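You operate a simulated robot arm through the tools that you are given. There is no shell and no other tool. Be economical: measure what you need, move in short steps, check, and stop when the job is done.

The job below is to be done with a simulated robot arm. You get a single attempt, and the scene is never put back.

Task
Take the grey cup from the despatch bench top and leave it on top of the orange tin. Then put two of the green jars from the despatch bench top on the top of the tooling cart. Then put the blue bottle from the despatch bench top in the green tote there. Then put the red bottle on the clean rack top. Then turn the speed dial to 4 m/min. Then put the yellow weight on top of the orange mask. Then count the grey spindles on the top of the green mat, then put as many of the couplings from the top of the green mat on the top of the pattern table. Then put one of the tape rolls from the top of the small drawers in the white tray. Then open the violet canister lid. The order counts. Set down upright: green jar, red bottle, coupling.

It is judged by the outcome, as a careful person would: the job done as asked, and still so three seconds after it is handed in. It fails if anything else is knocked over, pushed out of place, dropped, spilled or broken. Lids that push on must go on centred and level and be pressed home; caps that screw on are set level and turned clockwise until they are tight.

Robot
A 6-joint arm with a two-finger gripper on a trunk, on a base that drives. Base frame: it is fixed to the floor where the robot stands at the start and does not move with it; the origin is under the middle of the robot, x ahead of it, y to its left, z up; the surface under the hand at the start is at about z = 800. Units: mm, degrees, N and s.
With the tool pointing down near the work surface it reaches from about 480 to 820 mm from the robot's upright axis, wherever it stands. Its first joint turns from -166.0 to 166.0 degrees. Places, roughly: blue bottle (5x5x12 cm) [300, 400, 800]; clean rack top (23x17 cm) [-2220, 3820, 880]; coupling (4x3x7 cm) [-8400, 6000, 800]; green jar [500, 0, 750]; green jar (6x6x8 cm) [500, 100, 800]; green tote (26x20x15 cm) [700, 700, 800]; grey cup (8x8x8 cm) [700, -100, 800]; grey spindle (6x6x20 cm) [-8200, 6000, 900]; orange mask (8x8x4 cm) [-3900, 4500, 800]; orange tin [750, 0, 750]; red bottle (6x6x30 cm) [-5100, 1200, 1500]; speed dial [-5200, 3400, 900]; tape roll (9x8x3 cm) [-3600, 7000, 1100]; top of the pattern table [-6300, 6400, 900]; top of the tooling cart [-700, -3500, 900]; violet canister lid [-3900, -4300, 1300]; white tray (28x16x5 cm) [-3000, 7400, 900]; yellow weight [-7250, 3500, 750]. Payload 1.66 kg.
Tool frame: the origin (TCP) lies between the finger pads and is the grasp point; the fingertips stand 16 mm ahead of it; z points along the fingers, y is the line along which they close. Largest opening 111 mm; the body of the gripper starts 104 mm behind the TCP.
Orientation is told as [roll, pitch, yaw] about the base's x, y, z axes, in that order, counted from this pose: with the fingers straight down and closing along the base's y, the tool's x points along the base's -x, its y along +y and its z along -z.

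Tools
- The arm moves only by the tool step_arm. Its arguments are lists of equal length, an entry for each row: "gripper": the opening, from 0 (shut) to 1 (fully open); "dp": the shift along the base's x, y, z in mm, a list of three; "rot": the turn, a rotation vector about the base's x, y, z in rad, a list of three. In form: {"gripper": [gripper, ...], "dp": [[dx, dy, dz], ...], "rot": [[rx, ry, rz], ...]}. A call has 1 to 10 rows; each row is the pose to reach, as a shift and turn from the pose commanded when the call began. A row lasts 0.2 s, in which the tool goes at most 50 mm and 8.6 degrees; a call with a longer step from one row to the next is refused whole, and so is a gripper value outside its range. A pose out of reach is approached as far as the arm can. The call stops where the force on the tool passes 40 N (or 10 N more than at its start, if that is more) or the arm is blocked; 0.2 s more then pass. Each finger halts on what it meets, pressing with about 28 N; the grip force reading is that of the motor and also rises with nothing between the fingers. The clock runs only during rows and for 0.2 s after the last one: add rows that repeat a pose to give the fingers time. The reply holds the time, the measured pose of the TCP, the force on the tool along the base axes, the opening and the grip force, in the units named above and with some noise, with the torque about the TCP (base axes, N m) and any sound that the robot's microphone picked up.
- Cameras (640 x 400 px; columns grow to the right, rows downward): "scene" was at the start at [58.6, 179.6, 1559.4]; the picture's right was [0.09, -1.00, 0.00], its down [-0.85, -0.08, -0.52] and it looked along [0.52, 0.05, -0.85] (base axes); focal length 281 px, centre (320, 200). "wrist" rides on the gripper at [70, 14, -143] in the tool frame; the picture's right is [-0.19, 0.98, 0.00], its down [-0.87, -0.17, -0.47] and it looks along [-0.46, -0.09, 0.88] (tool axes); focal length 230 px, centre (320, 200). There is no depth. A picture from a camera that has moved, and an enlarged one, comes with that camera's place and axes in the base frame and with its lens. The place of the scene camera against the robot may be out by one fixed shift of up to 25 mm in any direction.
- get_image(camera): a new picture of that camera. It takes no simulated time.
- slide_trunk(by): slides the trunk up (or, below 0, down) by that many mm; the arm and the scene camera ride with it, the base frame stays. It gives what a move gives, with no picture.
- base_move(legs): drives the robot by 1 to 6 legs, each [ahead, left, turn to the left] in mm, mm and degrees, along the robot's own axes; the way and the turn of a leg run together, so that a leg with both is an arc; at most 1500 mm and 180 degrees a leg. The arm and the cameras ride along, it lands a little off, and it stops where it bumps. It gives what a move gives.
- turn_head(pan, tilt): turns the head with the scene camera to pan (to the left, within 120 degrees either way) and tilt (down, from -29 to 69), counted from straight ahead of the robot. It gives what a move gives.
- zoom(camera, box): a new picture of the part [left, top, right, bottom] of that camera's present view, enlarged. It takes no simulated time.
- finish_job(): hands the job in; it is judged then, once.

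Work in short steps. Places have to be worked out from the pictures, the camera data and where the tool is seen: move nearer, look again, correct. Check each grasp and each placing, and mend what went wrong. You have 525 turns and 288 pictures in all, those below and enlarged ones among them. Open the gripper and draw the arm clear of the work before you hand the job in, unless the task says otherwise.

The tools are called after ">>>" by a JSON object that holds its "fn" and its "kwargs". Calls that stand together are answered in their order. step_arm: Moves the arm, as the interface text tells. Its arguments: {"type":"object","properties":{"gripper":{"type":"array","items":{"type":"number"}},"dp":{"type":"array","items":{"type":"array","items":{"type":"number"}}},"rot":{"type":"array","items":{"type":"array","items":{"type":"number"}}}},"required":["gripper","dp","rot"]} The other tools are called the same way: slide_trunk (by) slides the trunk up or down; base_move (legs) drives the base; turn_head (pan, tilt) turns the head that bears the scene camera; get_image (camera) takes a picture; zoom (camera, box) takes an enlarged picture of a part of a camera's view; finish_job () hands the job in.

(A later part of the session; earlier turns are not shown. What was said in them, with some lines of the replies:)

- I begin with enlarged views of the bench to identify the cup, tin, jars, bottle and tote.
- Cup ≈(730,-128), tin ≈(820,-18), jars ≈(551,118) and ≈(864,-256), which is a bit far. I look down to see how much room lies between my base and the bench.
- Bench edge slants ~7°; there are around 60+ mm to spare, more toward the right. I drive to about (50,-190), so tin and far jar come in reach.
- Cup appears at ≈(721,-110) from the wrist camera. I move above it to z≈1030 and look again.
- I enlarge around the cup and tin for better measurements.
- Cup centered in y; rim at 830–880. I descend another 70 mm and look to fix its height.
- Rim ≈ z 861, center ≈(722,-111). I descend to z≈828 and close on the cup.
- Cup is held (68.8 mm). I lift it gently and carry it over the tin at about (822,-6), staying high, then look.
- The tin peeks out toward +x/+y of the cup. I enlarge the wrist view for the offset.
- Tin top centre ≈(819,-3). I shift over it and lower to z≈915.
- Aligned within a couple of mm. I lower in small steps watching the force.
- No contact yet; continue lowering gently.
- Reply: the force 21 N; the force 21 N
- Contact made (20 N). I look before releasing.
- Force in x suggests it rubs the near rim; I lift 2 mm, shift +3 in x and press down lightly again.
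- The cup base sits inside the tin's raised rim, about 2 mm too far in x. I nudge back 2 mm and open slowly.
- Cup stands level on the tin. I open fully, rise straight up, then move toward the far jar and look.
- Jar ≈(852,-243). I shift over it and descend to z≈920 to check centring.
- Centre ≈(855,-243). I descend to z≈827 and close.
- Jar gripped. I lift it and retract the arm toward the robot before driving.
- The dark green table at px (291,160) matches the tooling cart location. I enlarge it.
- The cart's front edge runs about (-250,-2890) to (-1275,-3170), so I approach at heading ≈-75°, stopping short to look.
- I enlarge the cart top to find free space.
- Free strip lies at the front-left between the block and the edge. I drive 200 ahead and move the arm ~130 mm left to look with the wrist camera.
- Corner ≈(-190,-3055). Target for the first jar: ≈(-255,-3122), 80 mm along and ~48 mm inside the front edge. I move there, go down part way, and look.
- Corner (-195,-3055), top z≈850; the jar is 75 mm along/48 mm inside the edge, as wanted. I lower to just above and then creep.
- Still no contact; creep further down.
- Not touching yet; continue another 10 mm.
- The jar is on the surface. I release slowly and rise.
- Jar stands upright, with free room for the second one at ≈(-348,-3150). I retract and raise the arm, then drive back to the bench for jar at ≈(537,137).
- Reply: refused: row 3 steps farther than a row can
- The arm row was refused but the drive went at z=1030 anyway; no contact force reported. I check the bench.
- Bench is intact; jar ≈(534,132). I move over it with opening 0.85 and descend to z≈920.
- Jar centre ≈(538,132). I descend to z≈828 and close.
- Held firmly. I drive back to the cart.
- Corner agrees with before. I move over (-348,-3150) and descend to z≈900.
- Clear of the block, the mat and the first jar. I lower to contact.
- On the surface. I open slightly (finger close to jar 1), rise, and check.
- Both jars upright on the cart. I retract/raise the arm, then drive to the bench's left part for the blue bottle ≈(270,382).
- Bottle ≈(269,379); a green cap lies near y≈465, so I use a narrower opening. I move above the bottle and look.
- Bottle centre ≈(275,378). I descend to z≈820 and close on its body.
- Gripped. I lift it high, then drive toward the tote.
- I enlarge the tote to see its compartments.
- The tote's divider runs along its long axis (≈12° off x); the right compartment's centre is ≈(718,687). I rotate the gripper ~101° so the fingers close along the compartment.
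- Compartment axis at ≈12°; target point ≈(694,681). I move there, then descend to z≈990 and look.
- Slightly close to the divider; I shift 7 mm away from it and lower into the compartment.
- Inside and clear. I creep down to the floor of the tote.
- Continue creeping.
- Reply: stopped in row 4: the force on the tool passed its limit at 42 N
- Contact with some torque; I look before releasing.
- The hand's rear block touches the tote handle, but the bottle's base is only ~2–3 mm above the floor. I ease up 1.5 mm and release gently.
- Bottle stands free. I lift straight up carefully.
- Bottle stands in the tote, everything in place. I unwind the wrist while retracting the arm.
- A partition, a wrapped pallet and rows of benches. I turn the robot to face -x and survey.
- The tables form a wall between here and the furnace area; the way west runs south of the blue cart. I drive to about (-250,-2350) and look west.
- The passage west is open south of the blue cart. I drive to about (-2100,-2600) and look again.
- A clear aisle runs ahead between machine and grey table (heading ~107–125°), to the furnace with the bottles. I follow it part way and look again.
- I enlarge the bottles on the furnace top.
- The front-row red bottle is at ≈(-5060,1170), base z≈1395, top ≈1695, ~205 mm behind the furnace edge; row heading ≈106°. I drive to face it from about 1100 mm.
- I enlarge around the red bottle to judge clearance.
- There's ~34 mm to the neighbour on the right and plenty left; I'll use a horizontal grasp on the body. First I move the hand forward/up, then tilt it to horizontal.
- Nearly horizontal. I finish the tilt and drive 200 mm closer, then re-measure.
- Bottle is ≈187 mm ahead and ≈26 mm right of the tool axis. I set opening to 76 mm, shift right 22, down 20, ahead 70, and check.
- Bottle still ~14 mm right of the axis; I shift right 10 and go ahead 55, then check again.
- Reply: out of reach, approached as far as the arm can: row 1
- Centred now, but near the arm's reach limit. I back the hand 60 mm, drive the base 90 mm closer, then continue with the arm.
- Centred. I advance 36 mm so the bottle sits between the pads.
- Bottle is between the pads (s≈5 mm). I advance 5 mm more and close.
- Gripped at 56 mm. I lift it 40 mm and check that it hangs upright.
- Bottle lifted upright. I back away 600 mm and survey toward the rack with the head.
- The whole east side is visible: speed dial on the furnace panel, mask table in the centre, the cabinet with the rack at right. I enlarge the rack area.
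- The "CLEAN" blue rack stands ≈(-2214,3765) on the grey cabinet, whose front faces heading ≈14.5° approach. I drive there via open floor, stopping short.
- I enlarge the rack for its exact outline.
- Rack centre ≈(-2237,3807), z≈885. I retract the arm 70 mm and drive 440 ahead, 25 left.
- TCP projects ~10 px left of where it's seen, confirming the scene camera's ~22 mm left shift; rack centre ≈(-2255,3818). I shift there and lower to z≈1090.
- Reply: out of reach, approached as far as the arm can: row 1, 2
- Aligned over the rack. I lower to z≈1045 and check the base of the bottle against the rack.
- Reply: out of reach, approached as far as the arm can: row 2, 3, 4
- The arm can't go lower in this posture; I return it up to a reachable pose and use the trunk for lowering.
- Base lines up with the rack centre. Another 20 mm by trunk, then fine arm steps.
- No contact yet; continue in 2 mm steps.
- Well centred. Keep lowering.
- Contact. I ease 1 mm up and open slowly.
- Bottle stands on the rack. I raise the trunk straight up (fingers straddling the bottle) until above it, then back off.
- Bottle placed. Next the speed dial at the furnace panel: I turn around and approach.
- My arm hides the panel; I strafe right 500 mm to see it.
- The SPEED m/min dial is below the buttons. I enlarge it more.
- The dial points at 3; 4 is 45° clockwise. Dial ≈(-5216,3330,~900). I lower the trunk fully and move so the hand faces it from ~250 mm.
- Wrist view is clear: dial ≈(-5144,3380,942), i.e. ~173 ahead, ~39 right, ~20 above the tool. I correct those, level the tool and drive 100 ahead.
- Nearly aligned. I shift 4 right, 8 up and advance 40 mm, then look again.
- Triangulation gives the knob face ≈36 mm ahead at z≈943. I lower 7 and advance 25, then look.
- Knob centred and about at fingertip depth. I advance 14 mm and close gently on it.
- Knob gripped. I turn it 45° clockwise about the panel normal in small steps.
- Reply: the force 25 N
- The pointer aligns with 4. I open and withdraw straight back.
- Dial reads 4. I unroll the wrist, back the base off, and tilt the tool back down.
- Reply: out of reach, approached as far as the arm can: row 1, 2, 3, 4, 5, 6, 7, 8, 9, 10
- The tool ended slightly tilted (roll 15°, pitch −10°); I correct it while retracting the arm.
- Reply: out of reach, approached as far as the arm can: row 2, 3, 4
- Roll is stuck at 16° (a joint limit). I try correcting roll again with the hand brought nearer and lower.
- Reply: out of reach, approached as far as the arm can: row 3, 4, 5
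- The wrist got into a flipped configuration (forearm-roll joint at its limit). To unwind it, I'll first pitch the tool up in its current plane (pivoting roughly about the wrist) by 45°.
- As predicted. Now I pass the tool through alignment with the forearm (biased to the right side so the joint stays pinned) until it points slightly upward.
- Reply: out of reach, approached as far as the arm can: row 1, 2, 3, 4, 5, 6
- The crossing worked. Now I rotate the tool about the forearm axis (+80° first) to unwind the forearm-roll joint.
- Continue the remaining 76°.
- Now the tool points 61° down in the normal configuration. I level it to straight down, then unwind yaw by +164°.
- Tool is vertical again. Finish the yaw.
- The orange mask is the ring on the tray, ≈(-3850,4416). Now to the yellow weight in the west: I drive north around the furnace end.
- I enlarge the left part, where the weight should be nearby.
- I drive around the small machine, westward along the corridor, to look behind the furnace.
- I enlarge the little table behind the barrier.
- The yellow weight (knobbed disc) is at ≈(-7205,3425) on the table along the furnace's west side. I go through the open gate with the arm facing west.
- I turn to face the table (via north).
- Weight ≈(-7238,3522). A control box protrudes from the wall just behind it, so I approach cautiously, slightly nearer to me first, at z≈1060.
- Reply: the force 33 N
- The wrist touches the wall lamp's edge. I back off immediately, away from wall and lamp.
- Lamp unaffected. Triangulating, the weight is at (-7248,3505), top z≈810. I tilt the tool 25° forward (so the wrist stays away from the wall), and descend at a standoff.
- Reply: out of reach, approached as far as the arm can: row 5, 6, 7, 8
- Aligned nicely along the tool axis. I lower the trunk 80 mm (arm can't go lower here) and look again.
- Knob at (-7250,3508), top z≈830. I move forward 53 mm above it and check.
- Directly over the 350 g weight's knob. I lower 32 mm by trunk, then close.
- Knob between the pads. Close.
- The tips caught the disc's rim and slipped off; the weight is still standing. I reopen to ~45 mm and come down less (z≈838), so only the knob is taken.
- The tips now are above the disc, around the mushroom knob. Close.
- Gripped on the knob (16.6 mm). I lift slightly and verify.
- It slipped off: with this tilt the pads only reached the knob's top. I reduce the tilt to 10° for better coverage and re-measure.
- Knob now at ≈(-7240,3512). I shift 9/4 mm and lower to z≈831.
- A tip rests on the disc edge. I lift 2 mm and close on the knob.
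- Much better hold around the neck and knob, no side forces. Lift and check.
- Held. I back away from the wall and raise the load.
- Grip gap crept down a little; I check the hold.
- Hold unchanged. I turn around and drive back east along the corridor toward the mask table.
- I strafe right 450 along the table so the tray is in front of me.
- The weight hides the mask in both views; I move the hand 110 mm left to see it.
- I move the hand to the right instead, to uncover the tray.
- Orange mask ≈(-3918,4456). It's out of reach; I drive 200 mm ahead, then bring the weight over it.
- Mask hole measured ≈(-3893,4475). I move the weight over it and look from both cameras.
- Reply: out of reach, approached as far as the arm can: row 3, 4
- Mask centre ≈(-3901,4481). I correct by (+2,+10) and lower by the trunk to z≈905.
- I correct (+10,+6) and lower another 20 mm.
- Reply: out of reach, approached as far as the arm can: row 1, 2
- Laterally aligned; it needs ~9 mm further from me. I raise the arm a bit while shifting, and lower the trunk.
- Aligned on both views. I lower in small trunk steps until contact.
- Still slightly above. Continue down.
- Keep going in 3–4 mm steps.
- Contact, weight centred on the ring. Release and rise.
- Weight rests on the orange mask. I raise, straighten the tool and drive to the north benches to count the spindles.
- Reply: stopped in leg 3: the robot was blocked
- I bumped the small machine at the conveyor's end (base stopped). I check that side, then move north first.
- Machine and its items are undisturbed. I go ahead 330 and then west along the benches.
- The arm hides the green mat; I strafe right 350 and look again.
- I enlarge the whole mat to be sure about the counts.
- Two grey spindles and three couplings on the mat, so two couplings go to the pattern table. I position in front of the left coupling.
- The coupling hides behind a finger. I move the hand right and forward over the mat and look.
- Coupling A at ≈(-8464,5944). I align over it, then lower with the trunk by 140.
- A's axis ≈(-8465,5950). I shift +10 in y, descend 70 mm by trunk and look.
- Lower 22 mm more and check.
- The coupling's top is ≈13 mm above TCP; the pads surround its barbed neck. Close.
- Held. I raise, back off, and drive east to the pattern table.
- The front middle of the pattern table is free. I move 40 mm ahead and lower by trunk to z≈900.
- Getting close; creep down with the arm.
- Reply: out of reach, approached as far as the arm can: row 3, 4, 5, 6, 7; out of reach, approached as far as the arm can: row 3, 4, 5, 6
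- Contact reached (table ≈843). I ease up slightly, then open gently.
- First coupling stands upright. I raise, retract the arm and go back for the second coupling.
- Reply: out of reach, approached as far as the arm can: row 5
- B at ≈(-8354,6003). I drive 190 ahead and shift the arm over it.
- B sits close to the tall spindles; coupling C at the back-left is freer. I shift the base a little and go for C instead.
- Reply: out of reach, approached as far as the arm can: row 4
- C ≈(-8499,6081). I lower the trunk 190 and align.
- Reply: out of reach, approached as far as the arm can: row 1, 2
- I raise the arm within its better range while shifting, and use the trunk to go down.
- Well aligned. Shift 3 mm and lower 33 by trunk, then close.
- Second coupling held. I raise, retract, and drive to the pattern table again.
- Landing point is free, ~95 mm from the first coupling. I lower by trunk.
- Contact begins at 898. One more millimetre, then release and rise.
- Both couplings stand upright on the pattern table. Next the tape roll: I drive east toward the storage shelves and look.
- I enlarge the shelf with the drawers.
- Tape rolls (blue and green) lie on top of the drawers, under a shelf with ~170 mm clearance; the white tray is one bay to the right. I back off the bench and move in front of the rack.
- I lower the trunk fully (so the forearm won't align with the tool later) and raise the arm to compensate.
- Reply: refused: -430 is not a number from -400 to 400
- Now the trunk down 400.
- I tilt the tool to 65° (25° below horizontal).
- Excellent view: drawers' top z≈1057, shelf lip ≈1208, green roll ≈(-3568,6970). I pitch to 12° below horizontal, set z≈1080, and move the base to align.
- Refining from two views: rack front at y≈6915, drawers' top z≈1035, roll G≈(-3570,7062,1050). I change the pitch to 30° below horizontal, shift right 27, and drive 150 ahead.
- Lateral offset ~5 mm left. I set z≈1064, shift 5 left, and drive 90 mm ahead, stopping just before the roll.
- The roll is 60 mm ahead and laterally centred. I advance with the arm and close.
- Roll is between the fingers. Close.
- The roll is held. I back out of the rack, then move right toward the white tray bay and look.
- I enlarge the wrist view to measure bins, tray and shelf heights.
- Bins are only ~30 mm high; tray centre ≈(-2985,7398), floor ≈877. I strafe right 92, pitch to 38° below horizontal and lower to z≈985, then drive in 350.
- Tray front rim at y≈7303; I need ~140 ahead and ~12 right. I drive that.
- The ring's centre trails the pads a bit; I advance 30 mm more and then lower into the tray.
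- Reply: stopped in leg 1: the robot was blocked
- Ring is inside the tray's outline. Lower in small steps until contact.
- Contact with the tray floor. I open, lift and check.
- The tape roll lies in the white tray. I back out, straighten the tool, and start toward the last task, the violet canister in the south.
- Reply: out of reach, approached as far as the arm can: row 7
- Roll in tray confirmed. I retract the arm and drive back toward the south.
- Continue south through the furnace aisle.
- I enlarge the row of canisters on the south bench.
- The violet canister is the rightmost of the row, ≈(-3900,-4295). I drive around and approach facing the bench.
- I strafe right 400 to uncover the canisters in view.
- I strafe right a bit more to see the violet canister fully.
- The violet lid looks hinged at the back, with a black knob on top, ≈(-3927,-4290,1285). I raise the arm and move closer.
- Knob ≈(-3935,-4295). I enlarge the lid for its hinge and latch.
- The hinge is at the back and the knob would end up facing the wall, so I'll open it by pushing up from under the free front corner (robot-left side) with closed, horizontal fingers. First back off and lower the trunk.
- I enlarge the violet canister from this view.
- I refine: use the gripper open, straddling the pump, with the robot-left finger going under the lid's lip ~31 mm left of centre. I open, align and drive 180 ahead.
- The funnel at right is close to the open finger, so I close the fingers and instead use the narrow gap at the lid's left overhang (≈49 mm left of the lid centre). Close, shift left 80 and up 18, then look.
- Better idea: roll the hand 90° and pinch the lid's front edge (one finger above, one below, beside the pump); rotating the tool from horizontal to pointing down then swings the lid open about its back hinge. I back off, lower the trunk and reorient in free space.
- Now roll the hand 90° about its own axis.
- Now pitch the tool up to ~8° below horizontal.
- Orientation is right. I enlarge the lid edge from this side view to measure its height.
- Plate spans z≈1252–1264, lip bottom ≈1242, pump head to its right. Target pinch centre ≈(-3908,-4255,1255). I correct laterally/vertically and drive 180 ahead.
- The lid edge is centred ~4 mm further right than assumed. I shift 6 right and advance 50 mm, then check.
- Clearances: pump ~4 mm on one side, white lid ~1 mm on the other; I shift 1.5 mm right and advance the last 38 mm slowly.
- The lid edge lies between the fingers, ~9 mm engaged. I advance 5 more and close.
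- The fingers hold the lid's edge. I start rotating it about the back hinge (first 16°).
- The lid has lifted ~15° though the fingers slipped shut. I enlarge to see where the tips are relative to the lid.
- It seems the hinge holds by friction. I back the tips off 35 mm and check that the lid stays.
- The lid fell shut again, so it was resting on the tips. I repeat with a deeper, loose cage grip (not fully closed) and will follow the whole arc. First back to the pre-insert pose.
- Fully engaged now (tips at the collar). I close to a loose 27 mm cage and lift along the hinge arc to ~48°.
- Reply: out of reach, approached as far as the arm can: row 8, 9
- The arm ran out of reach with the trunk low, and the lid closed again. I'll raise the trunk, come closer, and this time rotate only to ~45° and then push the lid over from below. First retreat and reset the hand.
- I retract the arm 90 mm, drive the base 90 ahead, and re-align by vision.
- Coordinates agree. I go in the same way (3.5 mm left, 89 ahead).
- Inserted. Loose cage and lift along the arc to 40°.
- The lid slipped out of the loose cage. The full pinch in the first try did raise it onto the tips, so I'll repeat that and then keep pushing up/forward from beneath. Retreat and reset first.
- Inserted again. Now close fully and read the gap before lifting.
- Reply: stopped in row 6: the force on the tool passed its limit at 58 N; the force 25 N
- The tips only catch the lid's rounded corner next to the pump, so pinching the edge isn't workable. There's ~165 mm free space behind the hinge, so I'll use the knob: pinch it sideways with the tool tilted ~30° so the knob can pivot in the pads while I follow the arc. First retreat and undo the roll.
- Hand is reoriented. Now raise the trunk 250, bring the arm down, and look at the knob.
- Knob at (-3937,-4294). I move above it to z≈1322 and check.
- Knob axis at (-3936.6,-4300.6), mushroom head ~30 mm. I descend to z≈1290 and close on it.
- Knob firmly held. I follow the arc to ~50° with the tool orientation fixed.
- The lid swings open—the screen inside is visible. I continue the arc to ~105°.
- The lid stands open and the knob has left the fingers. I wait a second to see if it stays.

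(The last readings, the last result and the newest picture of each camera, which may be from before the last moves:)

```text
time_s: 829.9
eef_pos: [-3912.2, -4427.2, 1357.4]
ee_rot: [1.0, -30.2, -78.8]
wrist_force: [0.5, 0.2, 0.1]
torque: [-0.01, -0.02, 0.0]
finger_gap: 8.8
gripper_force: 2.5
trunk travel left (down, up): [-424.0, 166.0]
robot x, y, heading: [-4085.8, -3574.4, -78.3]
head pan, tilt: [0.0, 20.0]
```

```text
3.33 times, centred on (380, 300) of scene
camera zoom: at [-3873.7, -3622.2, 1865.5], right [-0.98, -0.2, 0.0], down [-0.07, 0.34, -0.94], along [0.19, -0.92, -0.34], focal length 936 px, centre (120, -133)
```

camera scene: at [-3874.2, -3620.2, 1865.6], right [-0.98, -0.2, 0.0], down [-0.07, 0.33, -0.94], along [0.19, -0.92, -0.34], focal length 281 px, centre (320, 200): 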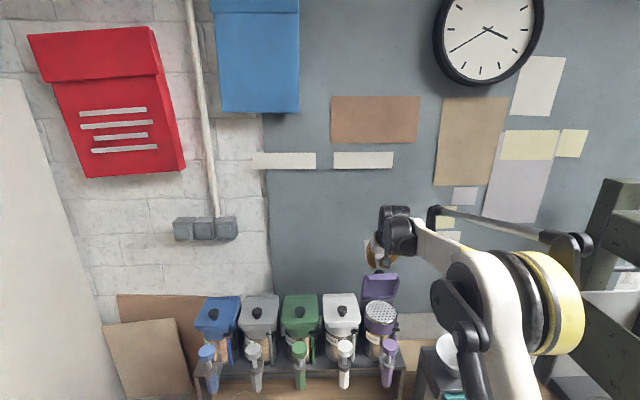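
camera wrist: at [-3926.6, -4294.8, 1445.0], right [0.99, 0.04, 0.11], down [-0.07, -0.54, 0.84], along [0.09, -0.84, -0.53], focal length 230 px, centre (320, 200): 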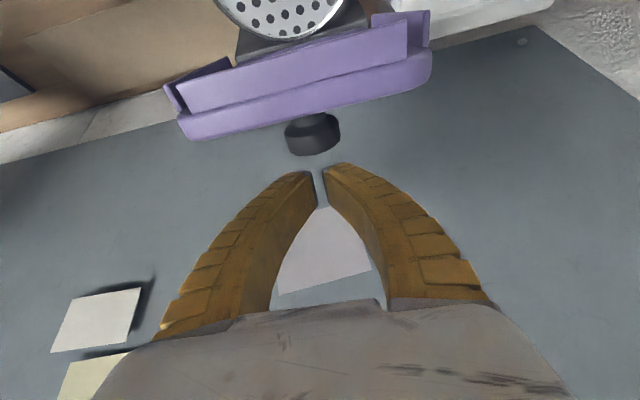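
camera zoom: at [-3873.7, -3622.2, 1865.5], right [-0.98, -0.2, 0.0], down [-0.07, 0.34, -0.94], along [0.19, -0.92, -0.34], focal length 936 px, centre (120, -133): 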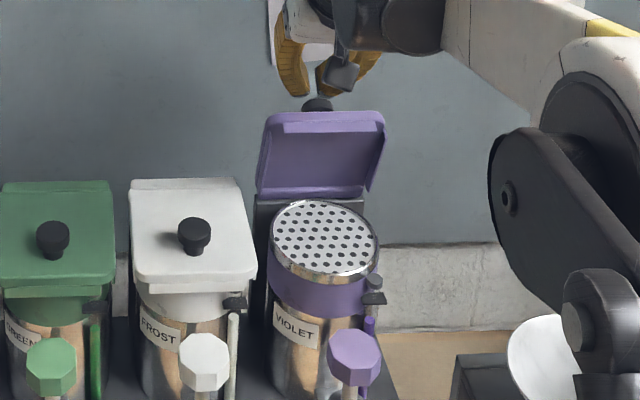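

The lid stays at roughly 65–75° by itself. To be safe I'll gently push it further from its underside: go up over it, to the robot side, and nudge it back while watching the force.

>>> {"fn": "step_arm", "kwargs": {"gripper": [0.05, 0, 0, 0, 0, 0, 0, 0, 0], "dp": [[0, 0, 30], [0, 0, 65], [0, 0, 95], [-7, 34, 95], [-14, 68, 95], [-20, 100, 95], [-25, 128, 95], [-25, 128, 50], [-25, 128, 5]], "rot": [[0, 0, 0], [0, 0, 0], [0, 0, 0], [0, 0, 0], [0, 0, 0], [0, 0, 0], [0, 0, 0], [0, 0, 0], [0, 0, 0]]}}

>>> {"fn": "get_image", "kwargs": {"camera": "wrist"}}

```text
time_s: 831.9
eef_pos: [-3934.5, -4298.7, 1360.0]
ee_rot: [1.0, -30.3, -78.8]
wrist_force: [0.0, 0.3, 0.6]
torque: [0.02, 0.0, 0.0]
finger_gap: 0.1
gripper_force: 28.1
trunk travel left (down, up): [-424.0, 166.0]
robot x, y, heading: [-4086.4, -3573.9, -78.6]
head pan, tilt: [0.0, 20.0]
```

```text
20 pictures are left
camera wrist: at [-3949.5, -4165.9, 1449.0], right [0.99, 0.04, 0.11], down [-0.07, -0.54, 0.84], along [0.09, -0.84, -0.53], focal length 230 px, centre (320, 200)
```

wrist: 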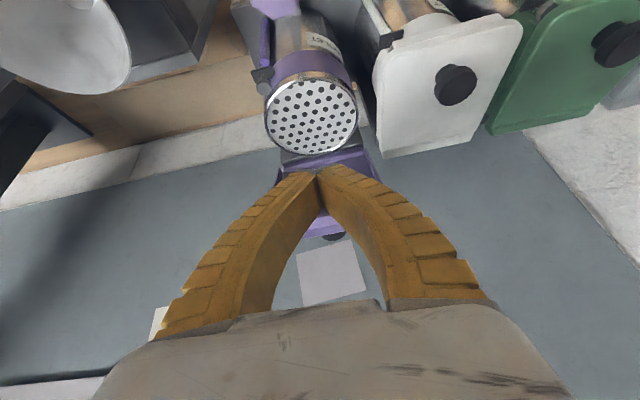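

Lid at ≈75°. I advance the tips to its underside and push gently.

>>> {"fn": "step_arm", "kwargs": {"gripper": [0, 0, 0], "dp": [[2, -10, 0], [4, -20, 0], [5.5, -28, 0]], "rot": [[0, 0, 0], [0, 0, 0], [0, 0, 0]]}}

>>> {"fn": "step_arm", "kwargs": {"gripper": [0, 0, 0], "dp": [[1, -5, 0], [2, -10, 0], [3, -15, 0]], "rot": [[0, 0, 0], [0, 0, 0], [0, 0, 0]]}}

>>> {"fn": "step_arm", "kwargs": {"gripper": [0, 0, 0], "dp": [[1, -5, 0], [2, -10, 0], [3, -15, 0]], "rot": [[0, 0, 0], [0, 0, 0], [0, 0, 0]]}}

```text
time_s: 832.7
eef_pos: [-3930.2, -4327.8, 1360.0]
ee_rot: [0.9, -30.2, -78.8]
wrist_force: [0.6, -0.2, 0.2]
torque: [0.04, 0.01, -0.01]
finger_gap: 0.1
gripper_force: 27.3
trunk travel left (down, up): [-424.0, 166.0]
robot x, y, heading: [-4080.7, -3577.0, -78.4]
head pan, tilt: [0.0, 20.0]
```

```text
time_s: 833.4
eef_pos: [-3929.8, -4331.9, 1360.3]
ee_rot: [1.0, -29.7, -78.7]
wrist_force: [-4.2, 22.0, -1.3]
torque: [0.0, 0.03, 0.15]
finger_gap: 6.0
gripper_force: 28.5
trunk travel left (down, up): [-424.0, 166.0]
robot x, y, heading: [-4081.8, -3572.7, -78.6]
head pan, tilt: [0.0, 20.0]
stopped in row 3: the force on the tool passed its limit at 44 N (the readings are from after the stop); the commanded pose is now the measured one
```

```text
time_s: 833.9
eef_pos: [-3928.7, -4332.5, 1358.3]
ee_rot: [1.0, -29.4, -78.7]
wrist_force: [-5.1, 26.3, -1.0]
torque: [-0.01, -0.07, 0.19]
finger_gap: 6.1
gripper_force: 28.1
trunk travel left (down, up): [-424.0, 166.0]
robot x, y, heading: [-4086.5, -3570.8, -78.3]
head pan, tilt: [0.0, 20.0]
stopped in row 2: the force on the tool passed its limit at 45 N (the readings are from after the stop); the commanded pose is now the measured one
```

The lid is at its end stop — fully open. I withdraw the hand and check.

>>> {"fn": "step_arm", "kwargs": {"gripper": [0, 0, 0, 0, 0, 0], "dp": [[-3, 15, 0], [-8, 40, 0], [-14, 70, 15], [-20, 100, 40], [-25, 130, 70], [-25, 130, 100]], "rot": [[0, 0, 0], [0, 0, 0], [0, 0, 0], [0, 0, 0], [0, 0, 0], [0, 0, 0]]}}

>>> {"fn": "base_move", "kwargs": {"legs": [[-250, 0, 0]]}}

>>> {"fn": "step_arm", "kwargs": {"gripper": [0.6, 1, 1, 1, 1, 1], "dp": [[0, 0, 0], [0, 0, 0], [0, 0, 0], [0, 0, 0], [0, 0, 0], [0, 0, 0]], "rot": [[0, 0, 0], [0, 0, 0], [0, 0, 0], [0, 0, 0], [0, 0, 0], [0, 0, 0]]}}

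>>> {"fn": "turn_head", "kwargs": {"pan": 0, "tilt": 35}}

>>> {"fn": "get_image", "kwargs": {"camera": "scene"}}

>>> {"fn": "zoom", "kwargs": {"camera": "scene", "box": [230, 100, 450, 280]}}

```text
time_s: 835.2
eef_pos: [-3954.4, -4209.0, 1457.4]
ee_rot: [0.8, -29.4, -78.6]
wrist_force: [0.1, 0.1, 0.6]
torque: [0.01, 0.01, 0.02]
finger_gap: 0.0
gripper_force: 28.2
trunk travel left (down, up): [-424.0, 166.0]
robot x, y, heading: [-4085.5, -3571.9, -78.4]
head pan, tilt: [0.0, 20.0]
```

```text
time_s: 837.1
eef_pos: [-4000.5, -3967.7, 1458.6]
ee_rot: [0.8, -29.5, -78.5]
wrist_force: [-0.4, -0.4, 0.1]
torque: [-0.04, -0.01, -0.01]
finger_gap: 0.0
gripper_force: 28.8
trunk travel left (down, up): [-424.0, 166.0]
robot x, y, heading: [-4135.1, -3329.0, -78.2]
head pan, tilt: [0.0, 20.0]
```

```text
time_s: 838.5
eef_pos: [-4001.1, -3967.5, 1458.6]
ee_rot: [0.9, -29.5, -78.4]
wrist_force: [0.5, 0.9, -0.2]
torque: [0.01, -0.02, 0.0]
finger_gap: 111.0
gripper_force: 0.0
trunk travel left (down, up): [-424.0, 166.0]
robot x, y, heading: [-4135.7, -3330.1, -78.1]
head pan, tilt: [0.0, 20.0]
```

```text
time_s: 839.2
eef_pos: [-4001.0, -3967.3, 1457.8]
ee_rot: [0.9, -29.5, -78.4]
wrist_force: [-0.7, -0.4, -0.5]
torque: [-0.02, 0.0, 0.01]
finger_gap: 110.8
gripper_force: 0.1
trunk travel left (down, up): [-424.0, 166.0]
robot x, y, heading: [-4134.6, -3327.7, -78.3]
head pan, tilt: [0.0, 35.0]
```

```text
19 pictures are left
camera scene: at [-3924.8, -3374.6, 1841.7], right [-0.98, -0.21, 0.0], down [-0.12, 0.56, -0.82], along [0.17, -0.8, -0.57], focal length 281 px, centre (320, 200)
```

scene: 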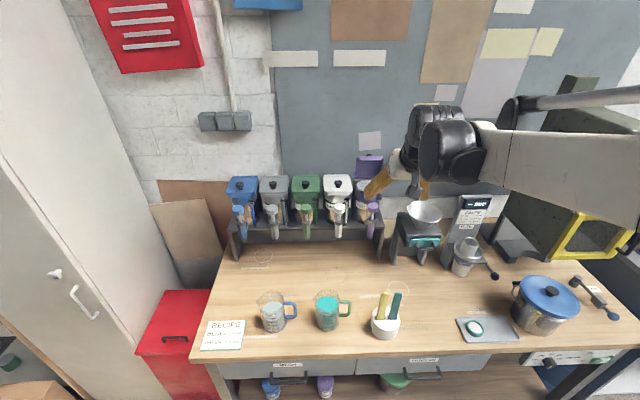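

```text
2.22 times, centred on (340, 190) of scene
camera zoom: at [-3924.8, -3374.6, 1841.7], right [-0.98, -0.21, 0.0], down [-0.12, 0.56, -0.82], along [0.17, -0.8, -0.57], focal length 624 px, centre (276, 222)
```

zoom: 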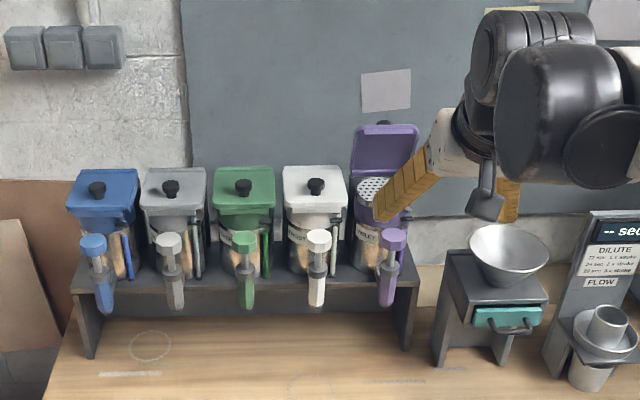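

The lid stays open, neighbours are undisturbed, the gripper is open and clear. I hand the job in.

>>> {"fn": "finish_job", "kwargs": {}}

```text
The job is handed in.
```

I finished all nine steps in order and handed the job in; the result of the judging has not come back.

- **Cup:** the grey cup is on the orange tin, level.
- **Green jars:** two are upright on the tooling cart.
- **Blue bottle:** it is standing in the green tote.
- **Red bottle:** it is upright on the clean rack.
- **Speed dial:** it reads 4 m/min.
- **Yellow weight:** it is on the orange mask.
- **Couplings:** I counted two grey spindles on the mat, so two couplings are upright on the pattern table.
- **Tape roll:** the green one is lying in the white tray.
- **Violet canister lid:** it is open against its stop and was still open about five seconds after I let go.

**Contacts along the way:** the wrist touched the wall lamp near the weight table. The base was also stopped short twice, once against a small machine at the conveyor's end and once at the storage rack. While I was setting the bottle down, the hand touched the tote's handle. Nothing looked moved in the pictures I took afterwards. The violet lid fell shut at least once during earlier tries before it stayed open.
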